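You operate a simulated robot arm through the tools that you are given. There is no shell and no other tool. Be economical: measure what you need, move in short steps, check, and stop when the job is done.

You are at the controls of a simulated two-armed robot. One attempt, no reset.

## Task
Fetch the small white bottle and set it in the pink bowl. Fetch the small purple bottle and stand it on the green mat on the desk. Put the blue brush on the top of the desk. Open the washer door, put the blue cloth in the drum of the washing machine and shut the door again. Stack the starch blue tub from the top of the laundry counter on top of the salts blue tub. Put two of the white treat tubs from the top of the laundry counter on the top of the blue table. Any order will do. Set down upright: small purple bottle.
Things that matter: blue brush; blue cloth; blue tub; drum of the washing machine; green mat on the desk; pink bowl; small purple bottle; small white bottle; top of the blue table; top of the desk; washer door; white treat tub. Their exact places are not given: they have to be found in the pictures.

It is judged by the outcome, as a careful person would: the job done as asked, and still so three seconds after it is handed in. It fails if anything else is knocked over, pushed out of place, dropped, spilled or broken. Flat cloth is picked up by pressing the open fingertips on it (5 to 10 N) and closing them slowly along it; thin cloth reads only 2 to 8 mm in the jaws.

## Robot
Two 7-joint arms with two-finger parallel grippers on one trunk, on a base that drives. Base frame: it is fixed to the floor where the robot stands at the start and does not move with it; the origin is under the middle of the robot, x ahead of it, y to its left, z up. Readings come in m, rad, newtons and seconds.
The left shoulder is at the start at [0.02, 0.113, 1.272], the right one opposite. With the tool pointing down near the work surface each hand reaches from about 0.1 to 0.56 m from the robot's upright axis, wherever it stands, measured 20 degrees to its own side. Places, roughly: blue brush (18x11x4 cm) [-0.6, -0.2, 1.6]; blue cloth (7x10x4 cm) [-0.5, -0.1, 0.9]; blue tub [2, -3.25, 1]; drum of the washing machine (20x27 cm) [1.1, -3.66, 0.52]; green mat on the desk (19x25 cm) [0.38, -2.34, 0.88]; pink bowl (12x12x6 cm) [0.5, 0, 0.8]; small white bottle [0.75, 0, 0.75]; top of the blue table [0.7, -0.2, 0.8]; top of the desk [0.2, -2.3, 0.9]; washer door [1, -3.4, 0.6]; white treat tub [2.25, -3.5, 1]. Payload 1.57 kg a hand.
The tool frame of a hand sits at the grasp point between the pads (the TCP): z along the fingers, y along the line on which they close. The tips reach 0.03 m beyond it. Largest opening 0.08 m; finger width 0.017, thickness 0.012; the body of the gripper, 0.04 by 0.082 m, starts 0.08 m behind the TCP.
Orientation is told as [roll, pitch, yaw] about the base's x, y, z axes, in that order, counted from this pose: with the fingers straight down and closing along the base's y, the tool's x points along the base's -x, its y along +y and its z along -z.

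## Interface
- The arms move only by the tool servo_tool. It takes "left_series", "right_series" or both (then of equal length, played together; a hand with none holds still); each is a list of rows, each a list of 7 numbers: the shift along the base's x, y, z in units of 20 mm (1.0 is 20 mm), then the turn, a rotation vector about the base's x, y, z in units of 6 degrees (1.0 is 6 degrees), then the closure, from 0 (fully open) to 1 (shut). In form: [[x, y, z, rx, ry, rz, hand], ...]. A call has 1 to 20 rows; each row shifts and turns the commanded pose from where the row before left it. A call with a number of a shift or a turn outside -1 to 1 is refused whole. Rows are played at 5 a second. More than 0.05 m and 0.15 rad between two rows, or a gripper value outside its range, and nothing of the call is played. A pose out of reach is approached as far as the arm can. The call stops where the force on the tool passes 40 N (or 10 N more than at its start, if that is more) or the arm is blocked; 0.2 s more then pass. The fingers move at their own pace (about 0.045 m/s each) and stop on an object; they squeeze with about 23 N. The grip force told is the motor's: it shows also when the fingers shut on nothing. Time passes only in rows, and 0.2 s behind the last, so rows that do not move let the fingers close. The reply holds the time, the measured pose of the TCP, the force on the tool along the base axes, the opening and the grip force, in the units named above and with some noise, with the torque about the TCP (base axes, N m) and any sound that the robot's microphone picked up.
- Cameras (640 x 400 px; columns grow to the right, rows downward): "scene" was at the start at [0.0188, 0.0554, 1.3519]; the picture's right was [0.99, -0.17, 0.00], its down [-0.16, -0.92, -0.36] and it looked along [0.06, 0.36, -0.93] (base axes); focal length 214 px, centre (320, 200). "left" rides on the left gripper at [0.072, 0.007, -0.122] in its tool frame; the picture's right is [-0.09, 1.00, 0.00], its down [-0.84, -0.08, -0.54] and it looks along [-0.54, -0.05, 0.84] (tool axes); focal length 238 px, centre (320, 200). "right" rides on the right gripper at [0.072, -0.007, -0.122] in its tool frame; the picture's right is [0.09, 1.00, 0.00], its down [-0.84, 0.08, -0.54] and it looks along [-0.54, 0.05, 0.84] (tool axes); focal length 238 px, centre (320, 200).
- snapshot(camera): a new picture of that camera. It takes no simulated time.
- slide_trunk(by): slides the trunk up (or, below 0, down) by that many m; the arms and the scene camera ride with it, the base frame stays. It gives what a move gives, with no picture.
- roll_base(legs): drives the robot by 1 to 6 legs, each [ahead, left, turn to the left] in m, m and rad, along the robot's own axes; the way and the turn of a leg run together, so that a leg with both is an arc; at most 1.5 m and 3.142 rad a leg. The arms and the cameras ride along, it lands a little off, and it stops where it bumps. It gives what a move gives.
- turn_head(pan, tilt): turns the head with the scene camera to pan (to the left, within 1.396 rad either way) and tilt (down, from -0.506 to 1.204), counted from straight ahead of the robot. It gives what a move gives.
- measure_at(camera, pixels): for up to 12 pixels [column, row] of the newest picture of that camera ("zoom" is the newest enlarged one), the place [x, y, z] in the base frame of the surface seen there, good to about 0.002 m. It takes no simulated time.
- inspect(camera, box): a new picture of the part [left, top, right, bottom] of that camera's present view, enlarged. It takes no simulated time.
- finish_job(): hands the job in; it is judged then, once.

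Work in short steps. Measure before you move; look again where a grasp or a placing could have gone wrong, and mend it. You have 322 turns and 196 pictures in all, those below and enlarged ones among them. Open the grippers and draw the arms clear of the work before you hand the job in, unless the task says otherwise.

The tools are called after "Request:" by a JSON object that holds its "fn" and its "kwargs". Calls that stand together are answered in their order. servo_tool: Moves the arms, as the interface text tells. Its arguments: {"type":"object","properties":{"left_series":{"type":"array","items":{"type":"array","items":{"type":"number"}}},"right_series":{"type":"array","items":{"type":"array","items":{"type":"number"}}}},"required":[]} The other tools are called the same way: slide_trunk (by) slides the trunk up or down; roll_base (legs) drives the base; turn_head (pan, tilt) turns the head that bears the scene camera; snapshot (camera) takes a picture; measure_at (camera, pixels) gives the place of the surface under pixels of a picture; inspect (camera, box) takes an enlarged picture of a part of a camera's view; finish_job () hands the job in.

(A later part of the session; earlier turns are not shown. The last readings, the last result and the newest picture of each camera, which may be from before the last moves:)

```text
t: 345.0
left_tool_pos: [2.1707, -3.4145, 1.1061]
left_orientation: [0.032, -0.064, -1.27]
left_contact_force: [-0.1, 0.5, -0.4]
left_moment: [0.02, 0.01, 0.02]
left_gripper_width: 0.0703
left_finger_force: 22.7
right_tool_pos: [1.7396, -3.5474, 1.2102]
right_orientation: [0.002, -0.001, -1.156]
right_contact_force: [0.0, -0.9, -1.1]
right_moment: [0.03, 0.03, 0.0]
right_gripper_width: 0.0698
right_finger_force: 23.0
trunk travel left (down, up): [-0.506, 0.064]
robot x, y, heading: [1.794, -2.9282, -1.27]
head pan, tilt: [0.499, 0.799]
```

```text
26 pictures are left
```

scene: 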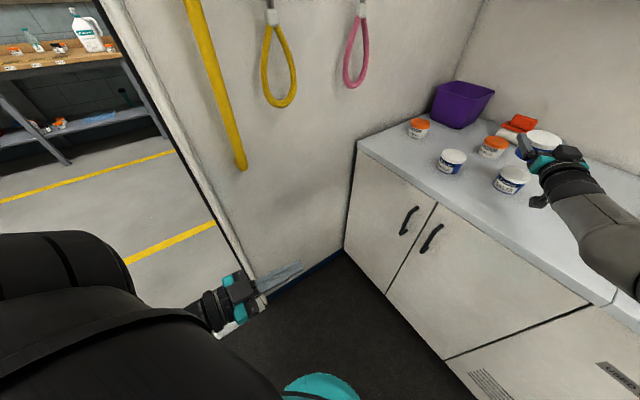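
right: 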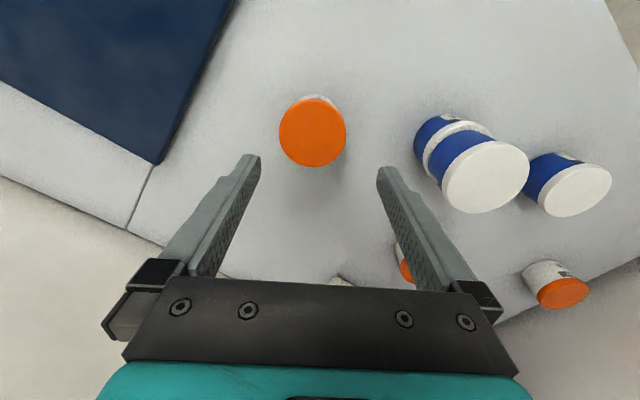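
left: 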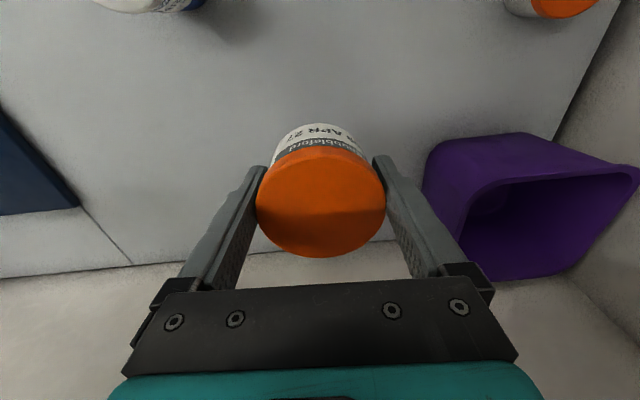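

Both treat tubs are held. I back away 0.4 m, and pull both hands in by ~0.2 m for driving.

Request:
{"fn": "roll_base", "kwargs": {"legs": [[-0.4, 0, 0]]}}

Request:
{"fn": "servo_tool", "kwargs": {"left_series": [[-0.29, 0.92, 0, 0, 0, 0, 1], [-0.29, 0.92, 0, 0, 0, 0, 1], [-0.29, 0.92, 0, 0, 0, 0, 1], [-0.29, 0.92, 0, 0, 0, 0, 1], [-0.29, 0.92, 0, 0, 0, 0, 1], [-0.29, 0.92, 0, 0, 0, 0, 1], [-0.29, 0.92, 0, 0, 0, 0, 1], [-0.29, 0.92, 0, 0, 0, 0, 1], [-0.29, 0.92, 0, 0, 0, 0, 1], [-0.29, 0.92, 0, 0, 0, 0, 1]], "right_series": [[-0.25, 0.92, 0, 0, 0, 0, 1], [-0.25, 0.92, 0, 0, 0, 0, 1], [-0.25, 0.92, 0, 0, 0, 0, 1], [-0.25, 0.92, 0, 0, 0, 0, 1], [-0.25, 0.92, 0, 0, 0, 0, 1], [-0.25, 0.92, 0, 0, 0, 0, 1], [-0.25, 0.92, 0, 0, 0, 0, 1], [-0.25, 0.92, 0, 0, 0, 0, 1], [-0.25, 0.92, 0, 0, 0, 0, 1], [-0.25, 0.92, 0, 0, 0, 0, 1]]}}

Request:
{"fn": "turn_head", "kwargs": {"pan": 0, "tilt": 0.7}}

Request:
{"fn": "snapshot", "kwargs": {"camera": "scene"}}

```text
t: 347.6
left_tool_pos: [2.0498, -3.015, 1.1076]
left_orientation: [0.03, -0.063, -1.26]
left_contact_force: [-0.4, 0.0, -0.9]
left_moment: [-0.01, 0.01, -0.02]
left_gripper_width: 0.0704
left_finger_force: 22.8
right_tool_pos: [1.6183, -3.1533, 1.2098]
right_orientation: [0.003, -0.001, -1.147]
right_contact_force: [0.0, -0.1, -1.1]
right_moment: [0.0, 0.0, -0.01]
right_gripper_width: 0.0699
right_finger_force: 23.0
trunk travel left (down, up): [-0.506, 0.064]
robot x, y, heading: [1.6689, -2.5308, -1.264]
head pan, tilt: [0.499, 0.799]
```

```text
t: 349.8
left_tool_pos: [1.991, -2.8314, 1.1066]
left_orientation: [0.031, -0.063, -1.259]
left_contact_force: [0.0, -0.1, -0.4]
left_moment: [0.0, 0.02, -0.01]
left_gripper_width: 0.0704
left_finger_force: 23.2
right_tool_pos: [1.6191, -3.1521, 1.2091]
right_orientation: [0.004, -0.001, -1.147]
right_contact_force: [0.4, 0.4, -1.5]
right_moment: [0.03, 0.0, 0.01]
right_gripper_width: 0.0698
right_finger_force: 22.5
right hand out of reach, approached as far as the arm can: row 1, 2, 3, 4, 5, 6, 7, 8, 9, 10
trunk travel left (down, up): [-0.506, 0.064]
robot x, y, heading: [1.6656, -2.5291, -1.26]
head pan, tilt: [0.499, 0.799]
```

```text
t: 350.7
left_tool_pos: [1.9913, -2.8312, 1.1065]
left_orientation: [0.031, -0.064, -1.261]
left_contact_force: [0.5, -0.9, -1.3]
left_moment: [0.02, 0.01, -0.02]
left_gripper_width: 0.0702
left_finger_force: 22.8
right_tool_pos: [1.6193, -3.1533, 1.2098]
right_orientation: [0.003, -0.001, -1.148]
right_contact_force: [0.4, 0.5, -1.9]
right_moment: [-0.03, 0.0, -0.01]
right_gripper_width: 0.0701
right_finger_force: 23.5
trunk travel left (down, up): [-0.506, 0.064]
robot x, y, heading: [1.6657, -2.5328, -1.259]
head pan, tilt: [0.0, 0.7]
```

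```text
25 pictures are left
```

scene: 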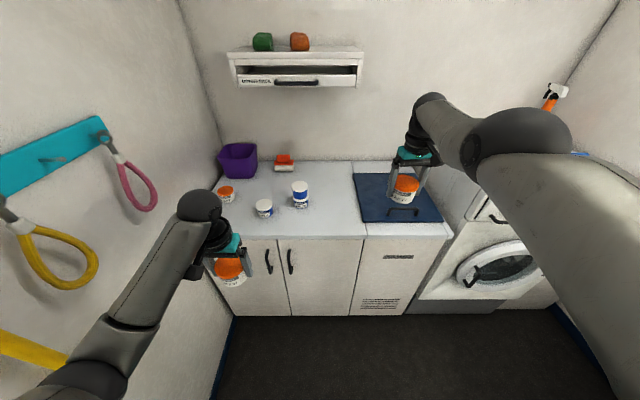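

The right arm won't retract straight back; I try pulling it outward and back to shorten it.

Request:
{"fn": "servo_tool", "kwargs": {"right_series": [[-0.8, 0.1, 0.3, 0, 0, 0, 1], [-0.8, 0.1, 0.3, 0, 0, 0, 1], [-0.8, 0.2, 0.3, 0, 0, 0, 1], [-0.8, 0.3, 0.2, 0, 0, 0, 1], [-0.8, 0.4, 0, 0, 0, 0, 1], [-0.7, 0.5, 0, 0, 0, 0, 1], [-0.6, 0.7, 0, 0, 0, 0, 1], [-0.5, 0.8, 0, 0, 0, 0, 1], [-0.4, 0.9, 0, 0, 0, 0, 1], [-0.3, 0.9, 0, 0, 0, 0, 1], [-0.3, 0.9, 0, 0, 0, 0, 1], [-0.3, 0.9, 0, 0, 0, 0, 1], [-0.3, 0.9, 0, 0, 0, 0, 1]]}}

```text
t: 353.5
left_tool_pos: [1.992, -2.8311, 1.1064]
left_orientation: [0.029, -0.062, -1.261]
left_contact_force: [0.6, 0.2, 0.1]
left_moment: [-0.01, 0.0, 0.01]
left_gripper_width: 0.0704
left_finger_force: 22.7
right_tool_pos: [1.4914, -3.1664, 1.2279]
right_orientation: [0.001, 0.0, -1.146]
right_contact_force: [0.6, -0.5, -1.7]
right_moment: [0.02, 0.01, -0.01]
right_gripper_width: 0.0698
right_finger_force: 22.9
right hand out of reach, approached as far as the arm can: row 1, 2, 3, 4, 5, 6, 7, 8, 9, 10, 11, 12, 13
trunk travel left (down, up): [-0.506, 0.064]
robot x, y, heading: [1.6661, -2.529, -1.264]
head pan, tilt: [0.0, 0.7]
```

It is moving outward. I continue further right, then back.

Request:
{"fn": "servo_tool", "kwargs": {"right_series": [[-0.9, 0.3, 0.3, 0, 0, -0.3, 1], [-0.9, 0.3, 0.3, 0, 0, -0.3, 1], [-0.9, 0.3, 0.3, 0, 0, -0.3, 1], [-0.9, 0.3, 0, 0, 0, -0.3, 1], [-0.9, 0.5, 0, 0, 0, -0.3, 1], [-0.7, 0.7, 0, 0, 0, -0.3, 1], [-0.5, 0.9, 0, 0, 0, 0, 1], [-0.3, 0.9, 0, 0, 0, 0, 1], [0, 0.9, 0, 0, 0, 0, 1], [0, 0.9, 0, 0, 0, 0, 1], [0, 0.9, 0, 0, 0, 0, 1], [0, 0.9, 0, 0, 0, 0, 1], [0, 0.9, 0, 0, 0, 0, 1], [0, 0.9, 0, 0, 0, 0, 1]]}}

```text
t: 356.5
left_tool_pos: [1.9915, -2.832, 1.1056]
left_orientation: [0.031, -0.064, -1.26]
left_contact_force: [0.6, -1.4, -0.5]
left_moment: [-0.05, -0.01, 0.02]
left_gripper_width: 0.0705
left_finger_force: 23.1
right_tool_pos: [1.3439, -3.142, 1.2467]
right_orientation: [0.001, 0.0, -1.336]
right_contact_force: [0.2, 0.7, -1.5]
right_moment: [0.0, 0.01, 0.02]
right_gripper_width: 0.07
right_finger_force: 23.2
right hand out of reach, approached as far as the arm can: row 1, 2, 3, 4, 5, 6, 7, 8, 9, 10, 11, 12, 13, 14
trunk travel left (down, up): [-0.506, 0.064]
robot x, y, heading: [1.6678, -2.53, -1.255]
head pan, tilt: [0.0, 0.7]
```

I try folding it with the hand lower relative to the shoulder.

Request:
{"fn": "servo_tool", "kwargs": {"right_series": [[0, 0.3, -0.9, 0, 0, 0, 1], [0, 0.3, -0.9, 0, 0, 0, 1], [0, 0.3, -0.9, 0, 0, 0, 1], [0, 0.3, -0.9, 0, 0, 0, 1], [0, 0.3, -0.9, 0, 0, 0, 1], [0, 0.3, -0.9, 0, 0, 0, 1], [0, 0.9, -0.3, 0, 0, 0, 1], [0, 0.9, 0, 0, 0, 0, 1], [0, 0.9, 0, 0, 0, 0, 1], [0, 0.9, 0, 0, 0, 0, 1], [0, 0.9, 0, 0, 0, 0, 1], [0, 0.9, 0, 0, 0, 0, 1], [0, 0.9, 0, 0, 0, 0, 1]]}}

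Request:
{"fn": "turn_head", "kwargs": {"pan": -0.5, "tilt": 0.6}}

Request:
{"fn": "snapshot", "kwargs": {"camera": "scene"}}

```text
t: 359.3
left_tool_pos: [1.9911, -2.8314, 1.1064]
left_orientation: [0.031, -0.063, -1.26]
left_contact_force: [0.0, 0.1, -0.6]
left_moment: [0.03, -0.02, -0.04]
left_gripper_width: 0.0702
left_finger_force: 22.9
right_tool_pos: [1.3174, -3.1183, 1.1177]
right_orientation: [0.004, 0.0, -1.335]
right_contact_force: [-0.2, 0.2, -1.9]
right_moment: [-0.01, -0.02, 0.04]
right_gripper_width: 0.0699
right_finger_force: 23.0
right hand out of reach, approached as far as the arm can: row 1, 2, 3, 4, 6, 7, 8, 9, 10, 11, 12, 13
trunk travel left (down, up): [-0.506, 0.064]
robot x, y, heading: [1.6682, -2.5296, -1.255]
head pan, tilt: [0.0, 0.7]
```

```text
t: 360.2
left_tool_pos: [1.9909, -2.8316, 1.1072]
left_orientation: [0.032, -0.064, -1.258]
left_contact_force: [0.9, -0.1, -1.5]
left_moment: [-0.01, 0.0, 0.02]
left_gripper_width: 0.0703
left_finger_force: 23.3
right_tool_pos: [1.3167, -3.1192, 1.1176]
right_orientation: [0.001, 0.0, -1.335]
right_contact_force: [-0.4, -0.2, -1.5]
right_moment: [-0.01, -0.02, -0.02]
right_gripper_width: 0.0701
right_finger_force: 22.7
trunk travel left (down, up): [-0.506, 0.064]
robot x, y, heading: [1.6679, -2.5321, -1.259]
head pan, tilt: [-0.499, 0.6]
```

```text
24 pictures are left
```

scene: 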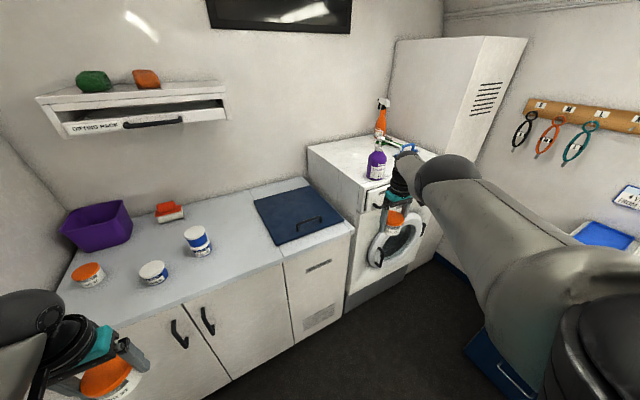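

I realise the commanded pose has run behind the robot (rows accumulate even when out of reach). I walk it forward again to a reachable point so the arm folds properly.

Request:
{"fn": "servo_tool", "kwargs": {"right_series": [[0.38, -0.98, 0, 0, 0, 0, 1], [0.38, -0.98, 0, 0, 0, 0, 1], [0.38, -0.98, 0, 0, 0, 0, 1], [0.38, -0.98, 0, 0, 0, 0, 1], [0.38, -0.98, 0, 0, 0, 0, 1], [0.38, -0.98, 0, 0, 0, 0, 1], [0.38, -0.98, 0, 0, 0, 0, 1], [0.38, -0.98, 0, 0, 0, 0, 1], [0.38, -0.98, 0, 0, 0, 0, 1], [0.38, -0.98, 0, 0, 0, 0, 1], [0.38, -0.98, 0, 0, 0, 0, 1], [0.38, -0.98, 0, 0, 0, 0, 1], [0.38, -0.98, 0, 0, 0, 0, 1], [0.38, -0.98, 0, 0, 0, 0, 1], [0.38, -0.98, 0, 0, 0, 0, 1], [0.38, -0.98, 0, 0, 0, 0, 1], [0.38, -0.98, 0, 0, 0, 0, 1], [0.38, -0.98, 0, 0, 0, 0, 1], [0.38, -0.98, 0, 0, 0, 0, 1], [0.38, -0.98, 0, 0, 0, 0, 1]]}}

```text
t: 364.4
left_tool_pos: [1.9921, -2.8308, 1.1055]
left_orientation: [0.032, -0.061, -1.26]
left_contact_force: [0.1, -0.2, -1.4]
left_moment: [0.02, 0.03, -0.06]
left_gripper_width: 0.0701
left_finger_force: 23.1
right_tool_pos: [1.4725, -3.1627, 1.1731]
right_orientation: [0.001, -0.002, -1.337]
right_contact_force: [-0.2, -0.3, -0.6]
right_moment: [-0.03, 0.0, 0.01]
right_gripper_width: 0.0699
right_finger_force: 22.5
right hand out of reach, approached as far as the arm can: row 1, 2, 3, 4, 5, 6, 7, 8, 9, 10, 11, 12, 13, 14, 15, 16, 17, 18, 19, 20
trunk travel left (down, up): [-0.506, 0.064]
robot x, y, heading: [1.6665, -2.5309, -1.256]
head pan, tilt: [-0.499, 0.6]
```

The right arm is stuck at a straight-elbow singularity. Tilting the hand forward makes the elbow bend; I tilt 35°, retract, and untilt.

Request:
{"fn": "servo_tool", "kwargs": {"right_series": [[0, 0, 0, -0.7, -0.22, 0, 1], [0, 0, 0, -0.7, -0.22, 0, 1], [0, 0, 0, -0.7, -0.22, 0, 1], [0, 0, 0, -0.7, -0.22, 0, 1], [0, 0, 0, -0.7, -0.22, 0, 1], [0, 0, 0, -0.7, -0.22, 0, 1], [0, 0, 0, -0.7, -0.22, 0, 1], [0, 0, 0, -0.7, -0.22, 0, 1], [-0.3, 0.9, 0, 0, 0, 0, 1], [-0.3, 0.9, 0, 0, 0, 0, 1], [-0.3, 0.9, 0, 0, 0, 0, 1], [-0.3, 0.9, 0, 0, 0, 0, 1], [-0.3, 0.9, 0, 0, 0, 0, 1], [-0.3, 0.9, 0, 0, 0, 0, 1], [-0.3, 0.9, 0, 0, 0, 0, 1], [-0.3, 0.9, 0, 0, 0, 0, 1]]}}

```text
t: 367.8
left_tool_pos: [1.9916, -2.8301, 1.1055]
left_orientation: [0.031, -0.063, -1.261]
left_contact_force: [0.3, 0.8, -1.5]
left_moment: [-0.02, 0.0, 0.0]
left_gripper_width: 0.0704
left_finger_force: 22.5
right_tool_pos: [1.4252, -3.0163, 1.1738]
right_orientation: [0.052, -0.615, -1.354]
right_contact_force: [-0.6, 0.5, -0.9]
right_moment: [0.0, 0.03, 0.04]
right_gripper_width: 0.0702
right_finger_force: 22.3
trunk travel left (down, up): [-0.506, 0.064]
robot x, y, heading: [1.6675, -2.5302, -1.255]
head pan, tilt: [-0.499, 0.6]
```

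That worked. I untilt the right hand and bring it slightly inward.

Request:
{"fn": "servo_tool", "kwargs": {"right_series": [[0.3, 0.3, 0, 0.7, 0.22, 0, 1], [0.3, 0.3, 0, 0.7, 0.22, 0, 1], [0.3, 0.3, 0, 0.7, 0.22, 0, 1], [0.3, 0.3, 0, 0.7, 0.22, 0, 1], [0.3, 0.3, 0, 0.7, 0.22, 0, 1], [0.3, 0.3, 0, 0.7, 0.22, 0, 1], [0.3, 0.3, 0, 0.7, 0.22, 0, 1], [0.3, 0.3, 0, 0.7, 0.22, 0, 1]]}}

Request:
{"fn": "roll_base", "kwargs": {"legs": [[-0.7, -0.38, 0], [-0.8, -0.2, 0]]}}

Request:
{"fn": "turn_head", "kwargs": {"pan": 0, "tilt": 0.6}}

Request:
{"fn": "snapshot", "kwargs": {"camera": "scene"}}

```text
t: 369.6
left_tool_pos: [1.9936, -2.8323, 1.1069]
left_orientation: [0.032, -0.064, -1.26]
left_contact_force: [0.3, 0.0, -0.9]
left_moment: [-0.03, -0.03, 0.02]
left_gripper_width: 0.0699
left_finger_force: 23.1
right_tool_pos: [1.4728, -2.9707, 1.1733]
right_orientation: [0.001, -0.002, -1.337]
right_contact_force: [-0.2, 0.8, -1.0]
right_moment: [-0.01, -0.01, 0.02]
right_gripper_width: 0.0702
right_finger_force: 23.2
trunk travel left (down, up): [-0.506, 0.064]
robot x, y, heading: [1.6651, -2.5255, -1.26]
head pan, tilt: [-0.499, 0.6]
```

```text
t: 377.9
left_tool_pos: [0.9802, -1.5754, 1.1064]
left_orientation: [0.03, -0.063, -1.283]
left_contact_force: [0.1, -0.2, -1.5]
left_moment: [0.0, -0.03, 0.02]
left_gripper_width: 0.0702
left_finger_force: 22.7
right_tool_pos: [0.4586, -1.7023, 1.1749]
right_orientation: [0.004, -0.002, -1.357]
right_contact_force: [-0.4, -0.1, -0.8]
right_moment: [-0.04, -0.02, -0.01]
right_gripper_width: 0.07
right_finger_force: 23.3
trunk travel left (down, up): [-0.506, 0.064]
robot x, y, heading: [0.6612, -1.2709, -1.285]
head pan, tilt: [-0.499, 0.6]
```

```text
t: 378.9
left_tool_pos: [0.9801, -1.5757, 1.1068]
left_orientation: [0.031, -0.063, -1.283]
left_contact_force: [0.0, 0.1, -1.4]
left_moment: [0.02, 0.01, 0.03]
left_gripper_width: 0.0702
left_finger_force: 23.1
right_tool_pos: [0.4574, -1.7023, 1.1745]
right_orientation: [0.002, 0.001, -1.358]
right_contact_force: [0.1, 0.8, -1.6]
right_moment: [-0.01, 0.02, 0.0]
right_gripper_width: 0.07
right_finger_force: 23.1
trunk travel left (down, up): [-0.506, 0.064]
robot x, y, heading: [0.663, -1.2694, -1.281]
head pan, tilt: [0.0, 0.6]
```

```text
23 pictures are left
```

scene: 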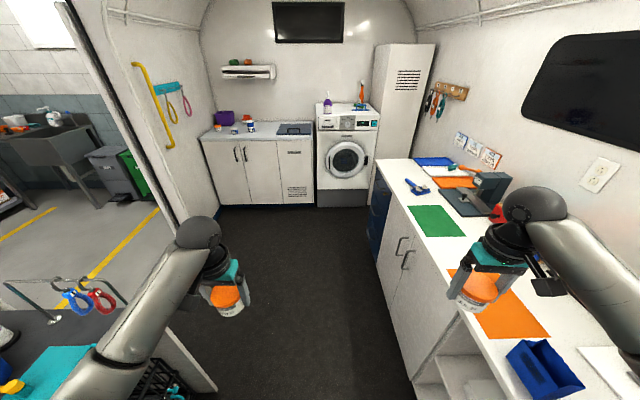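

The way is clear. I fold the left hand closer, then back toward the table's near side, rotating partly left.

Request:
{"fn": "servo_tool", "kwargs": {"left_series": [[-0.74, 0.75, 0, 0, 0, 0, 1], [-0.74, 0.75, 0, 0, 0, 0, 1], [-0.74, 0.75, 0, 0, 0, 0, 1], [-0.74, 0.75, 0, 0, 0, 0, 1], [-0.74, 0.75, 0, 0, 0, 0, 1], [-0.74, 0.75, 0, 0, 0, 0, 1], [-0.74, 0.75, 0, 0, 0, 0, 1]]}}

Request:
{"fn": "roll_base", "kwargs": {"legs": [[-0.4, -0.2, 0], [0, 0, 0.98]]}}

Request:
{"fn": "turn_head", "kwargs": {"pan": 0.4, "tilt": 0.6}}

Request:
{"fn": "snapshot", "kwargs": {"camera": "scene"}}

```text
t: 380.4
left_tool_pos: [0.8754, -1.4689, 1.107]
left_orientation: [0.033, -0.065, -1.283]
left_contact_force: [-0.1, 0.2, -1.3]
left_moment: [0.01, 0.0, -0.02]
left_gripper_width: 0.07
left_finger_force: 23.4
right_tool_pos: [0.4576, -1.7004, 1.1738]
right_orientation: [0.001, -0.002, -1.359]
right_contact_force: [0.9, -0.4, -1.5]
right_moment: [-0.03, -0.02, 0.0]
right_gripper_width: 0.0699
right_finger_force: 23.5
trunk travel left (down, up): [-0.506, 0.064]
robot x, y, heading: [0.6632, -1.2686, -1.28]
head pan, tilt: [0.0, 0.6]
```

```text
t: 385.6
left_tool_pos: [0.6453, -0.8866, 1.1073]
left_orientation: [0.031, -0.063, -0.327]
left_contact_force: [-0.3, 0.3, -1.1]
left_moment: [0.01, 0.01, 0.02]
left_gripper_width: 0.0705
left_finger_force: 22.6
right_tool_pos: [0.5949, -1.3614, 1.1741]
right_orientation: [0.002, -0.001, -0.403]
right_contact_force: [-0.2, 0.0, -0.5]
right_moment: [-0.03, 0.01, -0.04]
right_gripper_width: 0.0699
right_finger_force: 23.2
trunk travel left (down, up): [-0.506, 0.064]
robot x, y, heading: [0.3589, -0.9448, -0.325]
head pan, tilt: [0.0, 0.6]
```

```text
t: 386.5
left_tool_pos: [0.6454, -0.8858, 1.1083]
left_orientation: [0.032, -0.063, -0.328]
left_contact_force: [0.3, 0.1, -2.1]
left_moment: [0.01, -0.02, 0.0]
left_gripper_width: 0.0701
left_finger_force: 23.4
right_tool_pos: [0.5953, -1.3617, 1.1733]
right_orientation: [0.002, -0.003, -0.402]
right_contact_force: [-0.3, -0.4, -0.9]
right_moment: [0.02, -0.01, 0.02]
right_gripper_width: 0.0701
right_finger_force: 22.8
trunk travel left (down, up): [-0.506, 0.064]
robot x, y, heading: [0.3583, -0.9437, -0.323]
head pan, tilt: [0.4, 0.6]
```

```text
22 pictures are left
```

scene: 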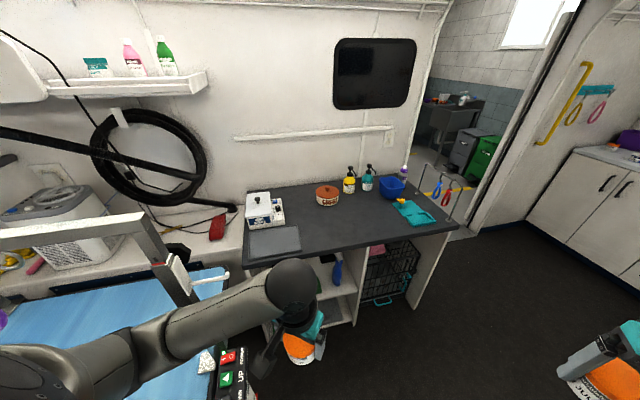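

I slide back 0.3 m, then left 0.49 m along the table's near side, and rotate to face the table.

Request:
{"fn": "roll_base", "kwargs": {"legs": [[-0.3, 0, 0], [-0.115, 0.489, 0], [0, 0, 0.62]]}}

Request:
{"fn": "turn_head", "kwargs": {"pan": 0, "tilt": 0.8}}

Request:
{"fn": "snapshot", "kwargs": {"camera": "scene"}}

```text
t: 392.8
left_tool_pos: [0.3386, -0.1264, 1.1067]
left_orientation: [0.032, -0.063, 0.287]
left_contact_force: [0.2, -0.5, -1.1]
left_moment: [0.02, 0.01, -0.02]
left_gripper_width: 0.0702
left_finger_force: 23.4
right_tool_pos: [0.5708, -0.5418, 1.1743]
right_orientation: [0.002, -0.001, 0.213]
right_contact_force: [-0.1, 0.1, -1.8]
right_moment: [0.0, 0.01, -0.03]
right_gripper_width: 0.0701
right_finger_force: 23.0
trunk travel left (down, up): [-0.506, 0.064]
robot x, y, heading: [0.1367, -0.3406, 0.291]
head pan, tilt: [0.4, 0.6]
```

```text
t: 393.6
left_tool_pos: [0.3372, -0.126, 1.1064]
left_orientation: [0.031, -0.065, 0.288]
left_contact_force: [-0.2, 0.6, -1.7]
left_moment: [0.02, -0.03, -0.02]
left_gripper_width: 0.0702
left_finger_force: 23.2
right_tool_pos: [0.5717, -0.5416, 1.1746]
right_orientation: [0.002, -0.003, 0.213]
right_contact_force: [0.3, -1.0, -1.0]
right_moment: [0.0, -0.02, 0.03]
right_gripper_width: 0.0698
right_finger_force: 23.0
trunk travel left (down, up): [-0.506, 0.064]
robot x, y, heading: [0.135, -0.3383, 0.291]
head pan, tilt: [0.0, 0.799]
```

```text
21 pictures are left
```

scene: 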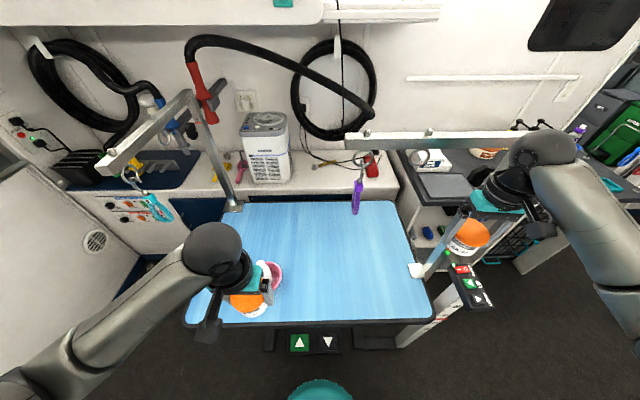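

Facing the table. The right wrist is near the groom frame's arm, so I lower the trunk 0.2 m first, then move left to (0.48,-0.18) and right to (0.58,-0.38).

Request:
{"fn": "slide_trunk", "kwargs": {"by": -0.2}}

Request:
{"fn": "servo_tool", "kwargs": {"left_series": [[0.89, -0.34, 0, 0, 0, 0, 1], [0.89, -0.34, 0, 0, 0, 0, 1], [0.89, -0.34, 0, 0, 0, 0, 1], [0.89, -0.34, 0, 0, 0, 0, 1], [0.89, -0.34, 0, 0, 0, 0, 1], [0.89, -0.34, 0, 0, 0, 0, 1], [0.89, -0.34, 0, 0, 0, 0, 1], [0.89, -0.34, 0, 0, 0, 0, 1]], "right_series": [[0.06, 0.95, 0, 0, 0, 0, 1], [0.06, 0.95, 0, 0, 0, 0, 1], [0.06, 0.95, 0, 0, 0, 0, 1], [0.06, 0.95, 0, 0, 0, 0, 1], [0.06, 0.95, 0, 0, 0, 0, 1], [0.06, 0.95, 0, 0, 0, 0, 1], [0.06, 0.95, 0, 0, 0, 0, 1], [0.06, 0.95, 0, 0, 0, 0, 1]]}}

Request:
{"fn": "snapshot", "kwargs": {"camera": "scene"}}

```text
t: 395.8
left_tool_pos: [0.3371, -0.1261, 0.9071]
left_orientation: [0.03, -0.062, 0.286]
left_contact_force: [-0.2, 0.5, -0.8]
left_moment: [-0.02, 0.0, -0.01]
left_gripper_width: 0.0701
left_finger_force: 23.2
right_tool_pos: [0.5708, -0.5433, 0.9736]
right_orientation: [0.002, -0.001, 0.213]
right_contact_force: [0.9, -0.1, -0.2]
right_moment: [0.0, 0.02, 0.03]
right_gripper_width: 0.0701
right_finger_force: 22.7
trunk travel left (down, up): [-0.306, 0.264]
robot x, y, heading: [0.1352, -0.3375, 0.291]
head pan, tilt: [0.0, 0.799]
```

```text
t: 397.6
left_tool_pos: [0.4795, -0.1818, 0.907]
left_orientation: [0.032, -0.064, 0.289]
left_contact_force: [0.6, -0.3, -0.5]
left_moment: [0.01, -0.01, 0.0]
left_gripper_width: 0.0701
left_finger_force: 23.0
right_tool_pos: [0.5802, -0.3914, 0.9767]
right_orientation: [0.003, -0.002, 0.21]
right_contact_force: [0.0, 0.6, -0.6]
right_moment: [-0.02, 0.01, 0.01]
right_gripper_width: 0.0699
right_finger_force: 22.8
trunk travel left (down, up): [-0.306, 0.264]
robot x, y, heading: [0.1344, -0.3388, 0.296]
head pan, tilt: [0.0, 0.799]
```

```text
20 pictures are left
```

scene: 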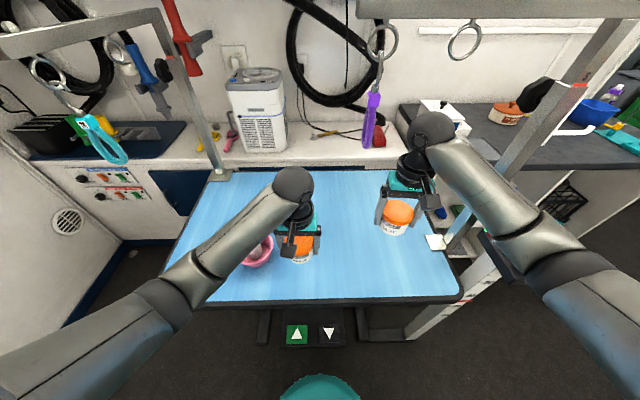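

Both tubs hang over free table. I lower the trunk 0.105 so the left tub nearly touches.

Request:
{"fn": "slide_trunk", "kwargs": {"by": -0.105}}

Request:
{"fn": "slide_trunk", "kwargs": {"by": -0.006}}

```text
t: 399.0
left_tool_pos: [0.4806, -0.1812, 0.8027]
left_orientation: [0.03, -0.062, 0.286]
left_contact_force: [0.3, -0.9, -1.0]
left_moment: [0.0, 0.01, 0.0]
left_gripper_width: 0.07
left_finger_force: 23.0
right_tool_pos: [0.5793, -0.3901, 0.8724]
right_orientation: [-0.001, -0.003, 0.211]
right_contact_force: [1.0, -0.8, -0.5]
right_moment: [0.01, 0.01, -0.01]
right_gripper_width: 0.0699
right_finger_force: 22.8
trunk travel left (down, up): [-0.201, 0.369]
robot x, y, heading: [0.1352, -0.3369, 0.289]
head pan, tilt: [0.0, 0.799]
```

```text
t: 399.5
left_tool_pos: [0.4795, -0.1817, 0.7968]
left_orientation: [0.031, -0.066, 0.288]
left_contact_force: [-2.2, 0.3, 12.5]
left_moment: [0.39, 0.26, 0.05]
left_gripper_width: 0.07
left_finger_force: 22.7
right_tool_pos: [0.5791, -0.3901, 0.867]
right_orientation: [0.001, -0.001, 0.213]
right_contact_force: [-0.4, 0.2, -1.2]
right_moment: [0.0, 0.0, 0.0]
right_gripper_width: 0.07
right_finger_force: 22.7
trunk travel left (down, up): [-0.195, 0.375]
robot x, y, heading: [0.1344, -0.3377, 0.288]
head pan, tilt: [0.0, 0.799]
```

Left tub is down (12 N). I open the left hand, raise it, while the right lowers to just above the table.

Request:
{"fn": "servo_tool", "kwargs": {"left_series": [[0, 0, 0, 0, 0, 0, 0.05], [0, 0, 0, 0, 0, 0, 0], [0, 0, 0, 0, 0, 0, 0], [0, 0, 0.8, 0, 0, 0, 0], [0, 0, 0.8, 0, 0, 0, 0], [0, 0, 0.8, 0, 0, 0, 0], [0, 0, 0.8, 0, 0, 0, 0], [0, 0, 0.8, 0, 0, 0, 0], [0, 0, 0.8, 0, 0, 0, 0]], "right_series": [[0, 0, 0, 0, 0, 0, 1], [0, 0, 0, 0, 0, 0, 1], [0, 0, 0, 0, 0, 0, 1], [0, 0, -0.55, 0, 0, 0, 1], [0, 0, -0.55, 0, 0, 0, 1], [0, 0, -0.55, 0, 0, 0, 1], [0, 0, -0.55, 0, 0, 0, 1], [0, 0, -0.5, 0, 0, 0, 1], [0, 0, -0.5, 0, 0, 0, 1]]}}

Request:
{"fn": "snapshot", "kwargs": {"camera": "scene"}}

```text
t: 401.5
left_tool_pos: [0.478, -0.1831, 0.8913]
left_orientation: [0.03, -0.063, 0.289]
left_contact_force: [-0.3, 1.0, 1.3]
left_moment: [0.02, -0.02, 0.04]
left_gripper_width: 0.0801
left_finger_force: 0.1
right_tool_pos: [0.578, -0.3907, 0.8007]
right_orientation: [0.002, -0.001, 0.212]
right_contact_force: [0.1, 0.8, -0.9]
right_moment: [0.01, 0.02, 0.02]
right_gripper_width: 0.07
right_finger_force: 23.2
trunk travel left (down, up): [-0.195, 0.375]
robot x, y, heading: [0.1377, -0.3397, 0.287]
head pan, tilt: [0.0, 0.799]
```

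```text
19 pictures are left
```

scene: 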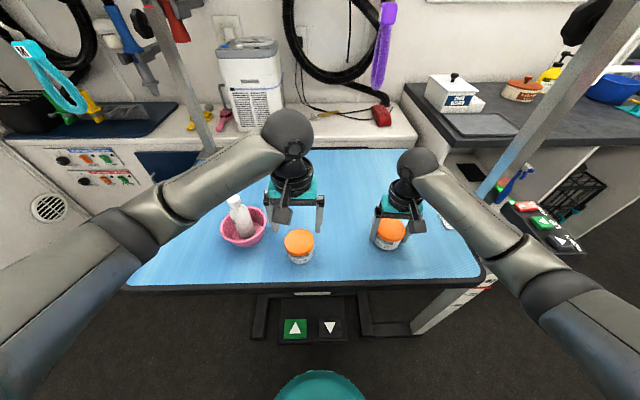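

The left tub stands; the white bottle rests in the bowl. Now the right tub: lower to contact, release and raise.

Request:
{"fn": "servo_tool", "kwargs": {"right_series": [[0, 0, -0.2, 0, 0, 0, 1], [0, 0, -0.12, 0, 0, 0, 1], [0, 0, 0, 0, 0, 0, 0.05], [0, 0, 0, 0, 0, 0, 0], [0, 0, 0, 0, 0, 0, 0], [0, 0, 0.8, 0, 0, 0, 0], [0, 0, 0.8, 0, 0, 0, 0], [0, 0, 0.8, 0, 0, 0, 0], [0, 0, 0.8, 0, 0, 0, 0], [0, 0, 0.8, 0, 0, 0, 0]]}}

Request:
{"fn": "slide_trunk", "kwargs": {"by": 0.12}}

Request:
{"fn": "servo_tool", "kwargs": {"left_series": [[-0.8, 0.3, 0, 0, 0, 0, 0], [-0.8, 0.3, 0, 0, 0, 0, 0], [-0.8, 0.3, 0, 0, 0, 0, 0], [-0.8, 0.3, 0, 0, 0, 0, 0], [-0.8, 0.3, 0, 0, 0, 0, 0], [-0.8, 0.3, 0, 0, 0, 0, 0], [-0.8, 0.3, 0, 0, 0, 0, 0], [-0.8, 0.3, 0, 0, 0, 0, 0]], "right_series": [[-0.8, -0.5, 0, 0, 0, 0, 0], [-0.8, -0.5, 0, 0, 0, 0, 0], [-0.8, -0.5, 0, 0, 0, 0, 0], [-0.8, -0.5, 0, 0, 0, 0, 0], [-0.8, -0.5, 0, 0, 0, 0, 0], [-0.8, -0.5, 0, 0, 0, 0, 0], [-0.8, -0.5, 0, 0, 0, 0, 0], [-0.8, -0.5, 0, 0, 0, 0, 0]]}}

Request:
{"fn": "snapshot", "kwargs": {"camera": "scene"}}

```text
t: 403.7
left_tool_pos: [0.4797, -0.183, 0.8915]
left_orientation: [0.031, -0.062, 0.288]
left_contact_force: [-0.4, -0.5, 0.5]
left_moment: [0.03, -0.02, -0.05]
left_gripper_width: 0.0801
left_finger_force: 0.1
right_tool_pos: [0.5778, -0.3893, 0.8754]
right_orientation: [0.003, -0.002, 0.214]
right_contact_force: [0.1, -0.3, -0.4]
right_moment: [-0.03, 0.0, -0.01]
right_gripper_width: 0.0798
right_finger_force: 0.1
trunk travel left (down, up): [-0.195, 0.375]
robot x, y, heading: [0.1353, -0.3385, 0.289]
head pan, tilt: [0.0, 0.799]
```

```text
t: 405.2
left_tool_pos: [0.4788, -0.1829, 1.0109]
left_orientation: [0.032, -0.062, 0.288]
left_contact_force: [0.1, -0.2, -0.1]
left_moment: [0.02, -0.01, 0.01]
left_gripper_width: 0.0799
left_finger_force: 0.1
right_tool_pos: [0.5773, -0.388, 0.9955]
right_orientation: [0.001, -0.002, 0.214]
right_contact_force: [-0.4, 0.7, 0.3]
right_moment: [0.02, 0.02, -0.01]
right_gripper_width: 0.0803
right_finger_force: 0.0
trunk travel left (down, up): [-0.315, 0.255]
robot x, y, heading: [0.1369, -0.3394, 0.289]
head pan, tilt: [0.0, 0.799]
```

```text
t: 407.0
left_tool_pos: [0.353, -0.1365, 1.0108]
left_orientation: [0.032, -0.062, 0.288]
left_contact_force: [-0.4, -0.3, 0.5]
left_moment: [-0.01, -0.01, -0.01]
left_gripper_width: 0.0801
left_finger_force: 0.0
right_tool_pos: [0.4487, -0.47, 0.9951]
right_orientation: [0.002, -0.001, 0.211]
right_contact_force: [0.3, 0.6, -0.5]
right_moment: [-0.02, 0.0, 0.03]
right_gripper_width: 0.0798
right_finger_force: 0.0
trunk travel left (down, up): [-0.315, 0.255]
robot x, y, heading: [0.1356, -0.3387, 0.287]
head pan, tilt: [0.0, 0.799]
```

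```text
18 pictures are left
```

scene: 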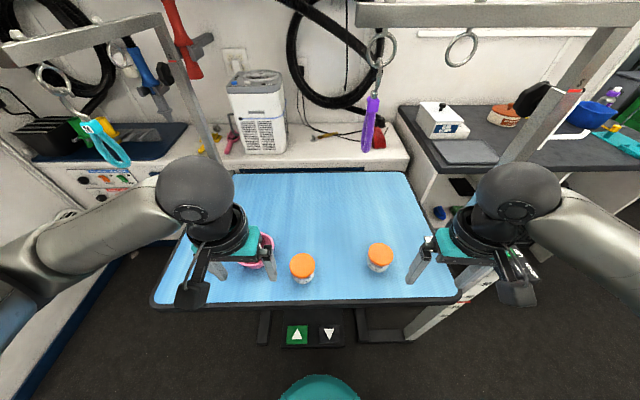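

Both treat tubs stand on the blue table. Now the purple bottle: I raise the trunk 0.15 m, turn around to the rear counter and move in front of the rack.

Request:
{"fn": "slide_trunk", "kwargs": {"by": 0.15}}

Request:
{"fn": "roll_base", "kwargs": {"legs": [[0, 0, -1.7], [0, 0, -1.73], [0.1, -0.38, 0]]}}

Request:
{"fn": "turn_head", "kwargs": {"pan": 0, "tilt": 0.5}}

Request:
{"fn": "snapshot", "kwargs": {"camera": "scene"}}

```text
t: 408.8
left_tool_pos: [0.3534, -0.1369, 1.16]
left_orientation: [0.032, -0.063, 0.287]
left_contact_force: [1.2, 1.0, -0.1]
left_moment: [0.0, -0.01, -0.03]
left_gripper_width: 0.0799
left_finger_force: 0.0
right_tool_pos: [0.4499, -0.4694, 1.1438]
right_orientation: [0.002, -0.003, 0.213]
right_contact_force: [-0.2, 0.1, 0.2]
right_moment: [0.02, -0.02, 0.02]
right_gripper_width: 0.0802
right_finger_force: 0.0
trunk travel left (down, up): [-0.464, 0.105]
robot x, y, heading: [0.1368, -0.3366, 0.289]
head pan, tilt: [0.0, 0.799]
```

```text
t: 419.5
left_tool_pos: [-0.2268, -0.0942, 1.1608]
left_orientation: [0.031, -0.063, 3.128]
left_contact_force: [0.8, 0.1, -1.0]
left_moment: [-0.02, 0.03, 0.0]
left_gripper_width: 0.08
left_finger_force: 0.1
right_tool_pos: [-0.2219, 0.2528, 1.1449]
right_orientation: [0.001, -0.001, 3.055]
right_contact_force: [0.2, 0.0, 0.3]
right_moment: [-0.02, 0.04, 0.02]
right_gripper_width: 0.0797
right_finger_force: 0.1
trunk travel left (down, up): [-0.464, 0.105]
robot x, y, heading: [0.0385, 0.0364, 3.128]
head pan, tilt: [0.0, 0.799]
```

```text
t: 420.3
left_tool_pos: [-0.2263, -0.0949, 1.1602]
left_orientation: [0.032, -0.063, 3.13]
left_contact_force: [-0.4, -0.5, 0.2]
left_moment: [0.0, -0.01, 0.02]
left_gripper_width: 0.0799
left_finger_force: 0.2
right_tool_pos: [-0.2217, 0.2527, 1.1457]
right_orientation: [0.001, -0.002, 3.054]
right_contact_force: [-0.2, -1.1, 0.1]
right_moment: [0.0, -0.02, 0.01]
right_gripper_width: 0.08
right_finger_force: 0.0
trunk travel left (down, up): [-0.464, 0.105]
robot x, y, heading: [0.0376, 0.0313, 3.131]
head pan, tilt: [0.0, 0.499]
```

```text
17 pictures are left
```

scene: 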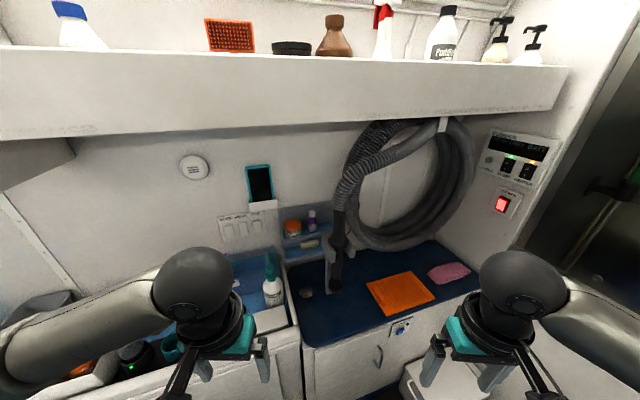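

The bottle stands at (311,222), unchanged. I tilt the left hand 45° forward while extending it toward the rack.

Request:
{"fn": "servo_tool", "kwargs": {"left_series": [[-0.92, 0.31, -0.05, 0.02, 0.41, 0, 0.3], [-0.92, 0.31, -0.05, 0.02, 0.41, 0, 0.3], [-0.92, 0.31, -0.05, 0.02, 0.41, 0, 0.3], [-0.92, 0.31, -0.05, 0.02, 0.41, 0, 0.3], [-0.92, 0.31, -0.05, 0.02, 0.41, 0, 0.3], [-0.92, 0.31, -0.05, 0.02, 0.41, 0, 0.3], [-0.92, 0.31, -0.05, 0.02, 0.41, 0, 0.3], [-0.92, 0.31, -0.05, 0.02, 0.41, 0, 0.3], [-0.92, 0.31, -0.05, 0.02, 0.41, 0, 0.3], [-0.92, 0.31, -0.05, 0.02, 0.41, 0, 0.3], [-0.92, 0.31, -0.05, 0.02, 0.41, 0, 0.3], [-0.92, 0.31, -0.05, 0.02, 0.41, 0, 0.3], [-0.92, 0.31, -0.05, 0.02, 0.41, 0, 0.3], [-0.92, 0.31, -0.05, 0.02, 0.41, 0, 0.3], [-0.92, 0.31, -0.05, 0.02, 0.41, 0, 0.3], [-0.92, 0.31, -0.05, 0.02, 0.41, 0, 0.3], [-0.92, 0.31, -0.05, 0.02, 0.41, 0, 0.3]]}}

Request:
{"fn": "snapshot", "kwargs": {"camera": "left"}}

```text
t: 423.9
left_tool_pos: [-0.5412, 0.0115, 1.1422]
left_orientation: [-0.001, -0.794, -3.138]
left_contact_force: [0.4, -0.1, 0.2]
left_moment: [0.01, -0.01, -0.02]
left_gripper_width: 0.0558
left_finger_force: 0.0
right_tool_pos: [-0.2219, 0.2522, 1.1443]
right_orientation: [0.003, -0.003, 3.055]
right_contact_force: [-1.2, 0.5, 0.5]
right_moment: [0.0, 0.01, -0.01]
right_gripper_width: 0.08
right_finger_force: 0.2
trunk travel left (down, up): [-0.464, 0.105]
robot x, y, heading: [0.0419, 0.034, 3.127]
head pan, tilt: [0.0, 0.499]
```

```text
16 pictures are left
```

left: 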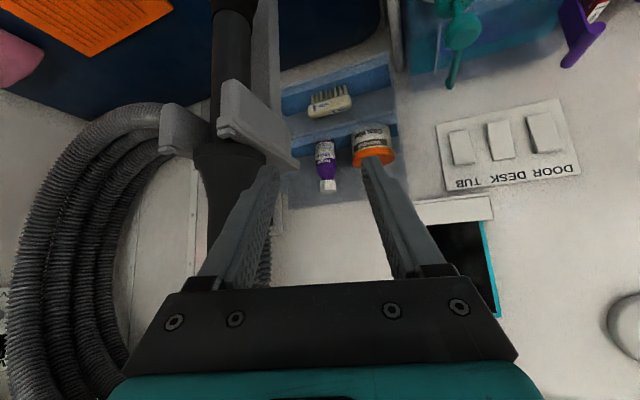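

I measure the bottle, jar edge and dryer/bracket edges from here.

Request:
{"fn": "measure_at", "kwargs": {"camera": "left", "pixels": [[326, 186], [326, 172], [326, 150], [317, 160], [335, 160], [352, 155], [297, 165], [262, 150], [240, 110], [230, 160], [215, 100]]}}

```text
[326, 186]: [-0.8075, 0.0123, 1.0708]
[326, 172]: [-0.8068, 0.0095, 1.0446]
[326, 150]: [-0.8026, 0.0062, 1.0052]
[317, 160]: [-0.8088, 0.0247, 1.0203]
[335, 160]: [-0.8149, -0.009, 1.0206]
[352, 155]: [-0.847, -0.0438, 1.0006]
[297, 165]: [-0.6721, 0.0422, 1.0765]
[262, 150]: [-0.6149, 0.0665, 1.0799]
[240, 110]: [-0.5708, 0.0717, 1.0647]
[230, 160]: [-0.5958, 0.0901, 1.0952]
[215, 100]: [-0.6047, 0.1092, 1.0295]
```

Clearances are fine. There's a white step box low in front of the bench; I measure it before driving ahead.

Request:
{"fn": "measure_at", "kwargs": {"camera": "scene", "pixels": [[405, 378], [412, 395], [425, 365], [380, 370], [330, 385], [305, 360], [310, 345]]}}

```text
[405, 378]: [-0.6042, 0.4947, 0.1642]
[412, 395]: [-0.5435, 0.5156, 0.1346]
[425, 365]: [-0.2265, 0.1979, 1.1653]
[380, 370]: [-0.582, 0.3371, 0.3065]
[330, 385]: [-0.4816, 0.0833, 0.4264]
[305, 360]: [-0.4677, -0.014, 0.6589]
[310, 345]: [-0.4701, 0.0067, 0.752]
```

Bench front is at x≈-0.47; free to drive 0.19 m ahead.

Request:
{"fn": "roll_base", "kwargs": {"legs": [[0.19, 0, 0]]}}

```text
t: 425.5
left_tool_pos: [-0.7276, 0.0137, 1.1435]
left_orientation: [-0.003, -0.792, -3.139]
left_contact_force: [0.0, 1.1, 0.1]
left_moment: [0.02, -0.04, 0.0]
left_gripper_width: 0.0559
left_finger_force: 0.0
right_tool_pos: [-0.409, 0.2544, 1.1443]
right_orientation: [0.001, -0.002, 3.054]
right_contact_force: [-0.1, 0.8, -0.7]
right_moment: [0.03, -0.03, 0.0]
right_gripper_width: 0.08
right_finger_force: 0.0
trunk travel left (down, up): [-0.464, 0.105]
robot x, y, heading: [-0.1475, 0.0344, 3.135]
head pan, tilt: [0.0, 0.499]
```

I advance 60% along the fingers' line and check.

Request:
{"fn": "servo_tool", "kwargs": {"left_series": [[-0.65, -0.06, -0.8, 0, 0, 0, 0.3], [-0.65, -0.06, -0.8, 0, 0, 0, 0.3], [-0.65, -0.06, -0.8, 0, 0, 0, 0.3], [-0.65, -0.06, -0.8, 0, 0, 0, 0.3]]}}

Request:
{"fn": "snapshot", "kwargs": {"camera": "left"}}

```text
t: 426.5
left_tool_pos: [-0.7816, 0.0071, 1.0797]
left_orientation: [-0.003, -0.792, -3.139]
left_contact_force: [-0.1, 0.0, 0.2]
left_moment: [0.01, 0.05, 0.01]
left_gripper_width: 0.0558
left_finger_force: 0.0
right_tool_pos: [-0.4094, 0.2537, 1.1444]
right_orientation: [0.002, -0.002, 3.053]
right_contact_force: [0.7, -0.4, 0.2]
right_moment: [0.02, -0.02, -0.02]
right_gripper_width: 0.08
right_finger_force: 0.1
trunk travel left (down, up): [-0.464, 0.105]
robot x, y, heading: [-0.1461, 0.0372, 3.134]
head pan, tilt: [0.0, 0.499]
```

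```text
15 pictures are left
```

left: 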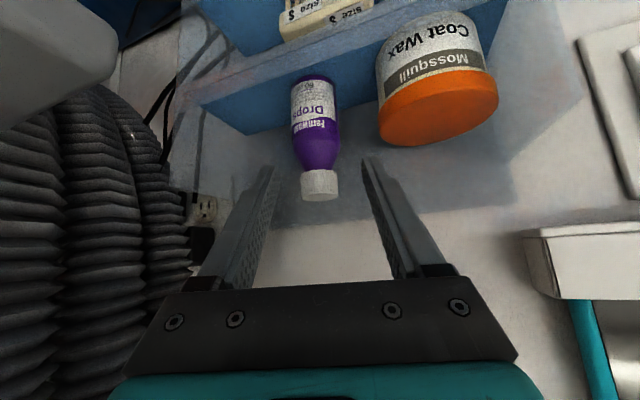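

Bottle centred, jar clear. I go the last 5 cm and close gently.

Request:
{"fn": "servo_tool", "kwargs": {"left_series": [[-0.55, 0, -0.75, 0, 0, 0, 0.3], [-0.55, 0, -0.75, 0, 0, 0, 0.3], [-0.55, 0, -0.75, 0, 0, 0, 0.3], [0, 0, 0, 0, 0, 0, 0.3], [0, 0, 0, 0, 0, 0, 0.45], [0, 0, 0, 0, 0, 0, 0.6], [0, 0, 0, 0, 0, 0, 1], [0, 0, 0, 0, 0, 0, 1]]}}

Request:
{"fn": "snapshot", "kwargs": {"camera": "left"}}

```text
t: 428.3
left_tool_pos: [-0.8109, 0.0058, 1.0339]
left_orientation: [-0.003, -0.795, -3.136]
left_contact_force: [-0.8, 1.0, 1.8]
left_moment: [0.03, 0.06, -0.04]
left_gripper_width: 0.0364
left_finger_force: 23.2
right_tool_pos: [-0.4087, 0.253, 1.1441]
right_orientation: [0.003, -0.002, 3.055]
right_contact_force: [-0.2, -0.7, 0.1]
right_moment: [0.03, 0.02, 0.0]
right_gripper_width: 0.08
right_finger_force: 0.0
trunk travel left (down, up): [-0.464, 0.105]
robot x, y, heading: [-0.1492, 0.0397, 3.132]
head pan, tilt: [0.0, 0.499]
```

```text
14 pictures are left
```

left: 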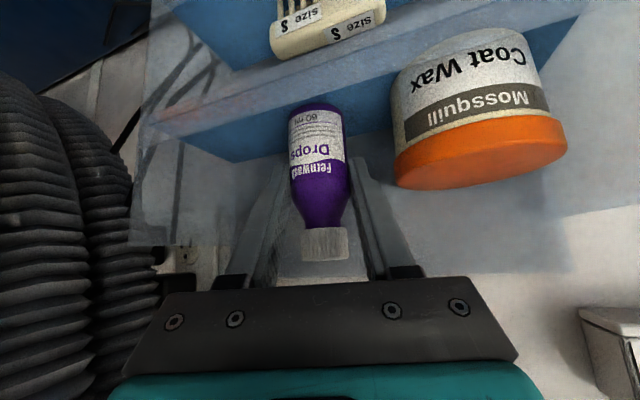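

Gripped on its full diameter (0.036 m). I lift with the trunk 0.07 m and back out 0.2 m.

Request:
{"fn": "slide_trunk", "kwargs": {"by": 0.07}}

Request:
{"fn": "roll_base", "kwargs": {"legs": [[-0.19, 0, 0]]}}

Request:
{"fn": "snapshot", "kwargs": {"camera": "left"}}

```text
t: 429.3
left_tool_pos: [-0.8113, 0.005, 1.1028]
left_orientation: [-0.005, -0.794, -3.138]
left_contact_force: [0.3, -0.8, -0.3]
left_moment: [-0.01, -0.02, -0.04]
left_gripper_width: 0.0362
left_finger_force: 23.1
right_tool_pos: [-0.4093, 0.2519, 1.2149]
right_orientation: [0.0, -0.001, 3.053]
right_contact_force: [-0.4, 0.3, 0.3]
right_moment: [0.02, -0.02, 0.03]
right_gripper_width: 0.0802
right_finger_force: 0.1
trunk travel left (down, up): [-0.535, 0.035]
robot x, y, heading: [-0.1493, 0.0356, 3.132]
head pan, tilt: [0.0, 0.499]
```

```text
t: 430.9
left_tool_pos: [-0.6249, 0.0015, 1.105]
left_orientation: [-0.003, -0.795, -3.136]
left_contact_force: [-0.6, -0.3, -0.5]
left_moment: [-0.01, 0.01, -0.01]
left_gripper_width: 0.0364
left_finger_force: 23.0
right_tool_pos: [-0.224, 0.2515, 1.2156]
right_orientation: [0.002, -0.001, 3.057]
right_contact_force: [1.3, -0.2, 0.0]
right_moment: [-0.05, 0.02, -0.01]
right_gripper_width: 0.0801
right_finger_force: 0.0
trunk travel left (down, up): [-0.535, 0.035]
robot x, y, heading: [0.0357, 0.0362, 3.139]
head pan, tilt: [0.0, 0.499]
```

```text
13 pictures are left
```

left: 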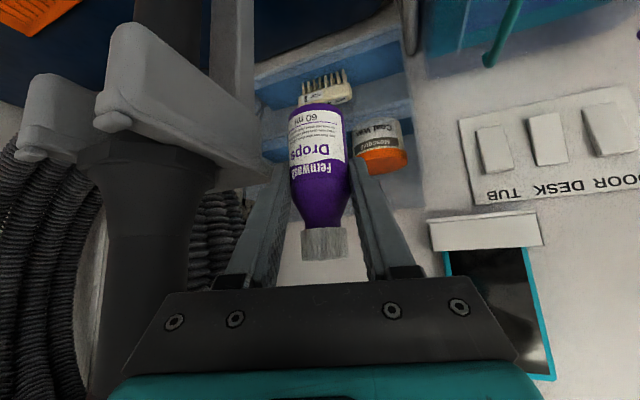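

The bottle is held upright relative to the tilt. I retract the hand 8 cm, rotate left to face down the aisle, and drive the known route.

Request:
{"fn": "servo_tool", "kwargs": {"left_series": [[0.7, 0, 0.2, 0, 0, 0, 1], [0.7, 0, 0.2, 0, 0, 0, 1], [0.7, 0, 0.2, 0, 0, 0, 1], [0.7, 0, 0.2, 0, 0, 0, 1], [0.7, 0, 0.2, 0, 0, 0, 1], [0.7, 0, 0.2, 0, 0, 0, 1]]}}

Request:
{"fn": "roll_base", "kwargs": {"legs": [[0, 0, 1.571], [0.66, 0, 0], [0, 0.24, 0], [0.1, 0, 0.3], [0.4, 0, 0]]}}

Request:
{"fn": "turn_head", "kwargs": {"pan": -0.2, "tilt": 0.6}}

Request:
{"fn": "snapshot", "kwargs": {"camera": "scene"}}

```text
t: 432.3
left_tool_pos: [-0.5387, 0.0009, 1.1275]
left_orientation: [-0.002, -0.793, -3.137]
left_contact_force: [-0.5, -0.1, -0.8]
left_moment: [0.02, -0.01, 0.02]
left_gripper_width: 0.0363
left_finger_force: 23.1
right_tool_pos: [-0.223, 0.2523, 1.2144]
right_orientation: [0.001, -0.001, 3.056]
right_contact_force: [0.0, -0.9, -0.3]
right_moment: [0.0, -0.01, 0.03]
right_gripper_width: 0.0801
right_finger_force: 0.1
trunk travel left (down, up): [-0.535, 0.035]
robot x, y, heading: [0.038, 0.0371, 3.134]
head pan, tilt: [0.0, 0.499]
```

```text
t: 438.4
left_tool_pos: [0.0736, -0.8793, 1.1311]
left_orientation: [-0.005, -0.799, -1.563]
left_contact_force: [0.0, 0.3, -1.1]
left_moment: [0.0, -0.03, -0.01]
left_gripper_width: 0.0365
left_finger_force: 23.7
right_tool_pos: [-0.1763, -0.5563, 1.2139]
right_orientation: [-0.004, 0.002, -1.637]
right_contact_force: [0.7, 0.1, 0.6]
right_moment: [-0.02, 0.03, 0.02]
right_gripper_width: 0.0799
right_finger_force: 0.0
trunk travel left (down, up): [-0.535, 0.035]
robot x, y, heading: [0.0407, -0.3091, -1.581]
head pan, tilt: [0.0, 0.499]
stopped in leg 2: the robot was blocked; the commanded pose is now the measured one
```

```text
t: 439.1
left_tool_pos: [0.0745, -0.8799, 1.1327]
left_orientation: [-0.003, -0.801, -1.562]
left_contact_force: [-0.6, 1.0, -1.4]
left_moment: [0.03, 0.03, 0.03]
left_gripper_width: 0.0363
left_finger_force: 22.7
right_tool_pos: [-0.1759, -0.5559, 1.215]
right_orientation: [-0.002, 0.001, -1.637]
right_contact_force: [-1.2, 0.8, -0.5]
right_moment: [-0.03, -0.03, 0.0]
right_gripper_width: 0.0798
right_finger_force: 0.1
trunk travel left (down, up): [-0.535, 0.035]
robot x, y, heading: [0.0408, -0.3093, -1.579]
head pan, tilt: [-0.201, 0.6]
```

```text
12 pictures are left
```

scene: 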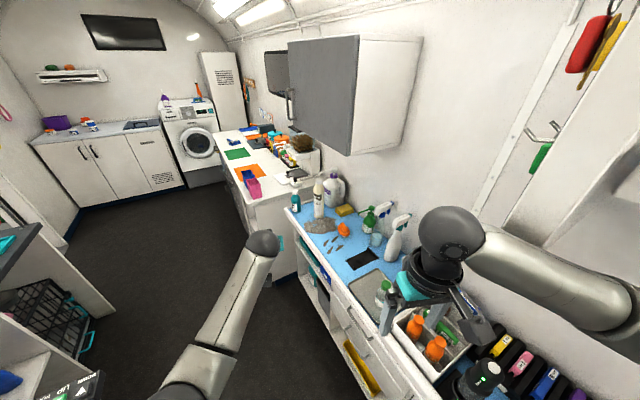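

Blocked at y=-0.31. I measure where the right elbow and wrist are relative to shelf/cabinet.

Request:
{"fn": "measure_at", "kwargs": {"camera": "scene", "pixels": [[620, 290], [560, 270], [500, 240], [445, 220], [590, 150], [540, 270], [630, 100], [420, 100], [350, 150]]}}

```text
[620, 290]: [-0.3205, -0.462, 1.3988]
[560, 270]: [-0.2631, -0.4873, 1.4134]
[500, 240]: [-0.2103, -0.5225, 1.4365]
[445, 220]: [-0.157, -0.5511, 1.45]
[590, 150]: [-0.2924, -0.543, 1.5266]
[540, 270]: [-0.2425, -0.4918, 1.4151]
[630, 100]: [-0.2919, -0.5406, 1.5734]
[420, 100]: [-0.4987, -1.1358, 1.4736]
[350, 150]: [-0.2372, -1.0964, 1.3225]
```

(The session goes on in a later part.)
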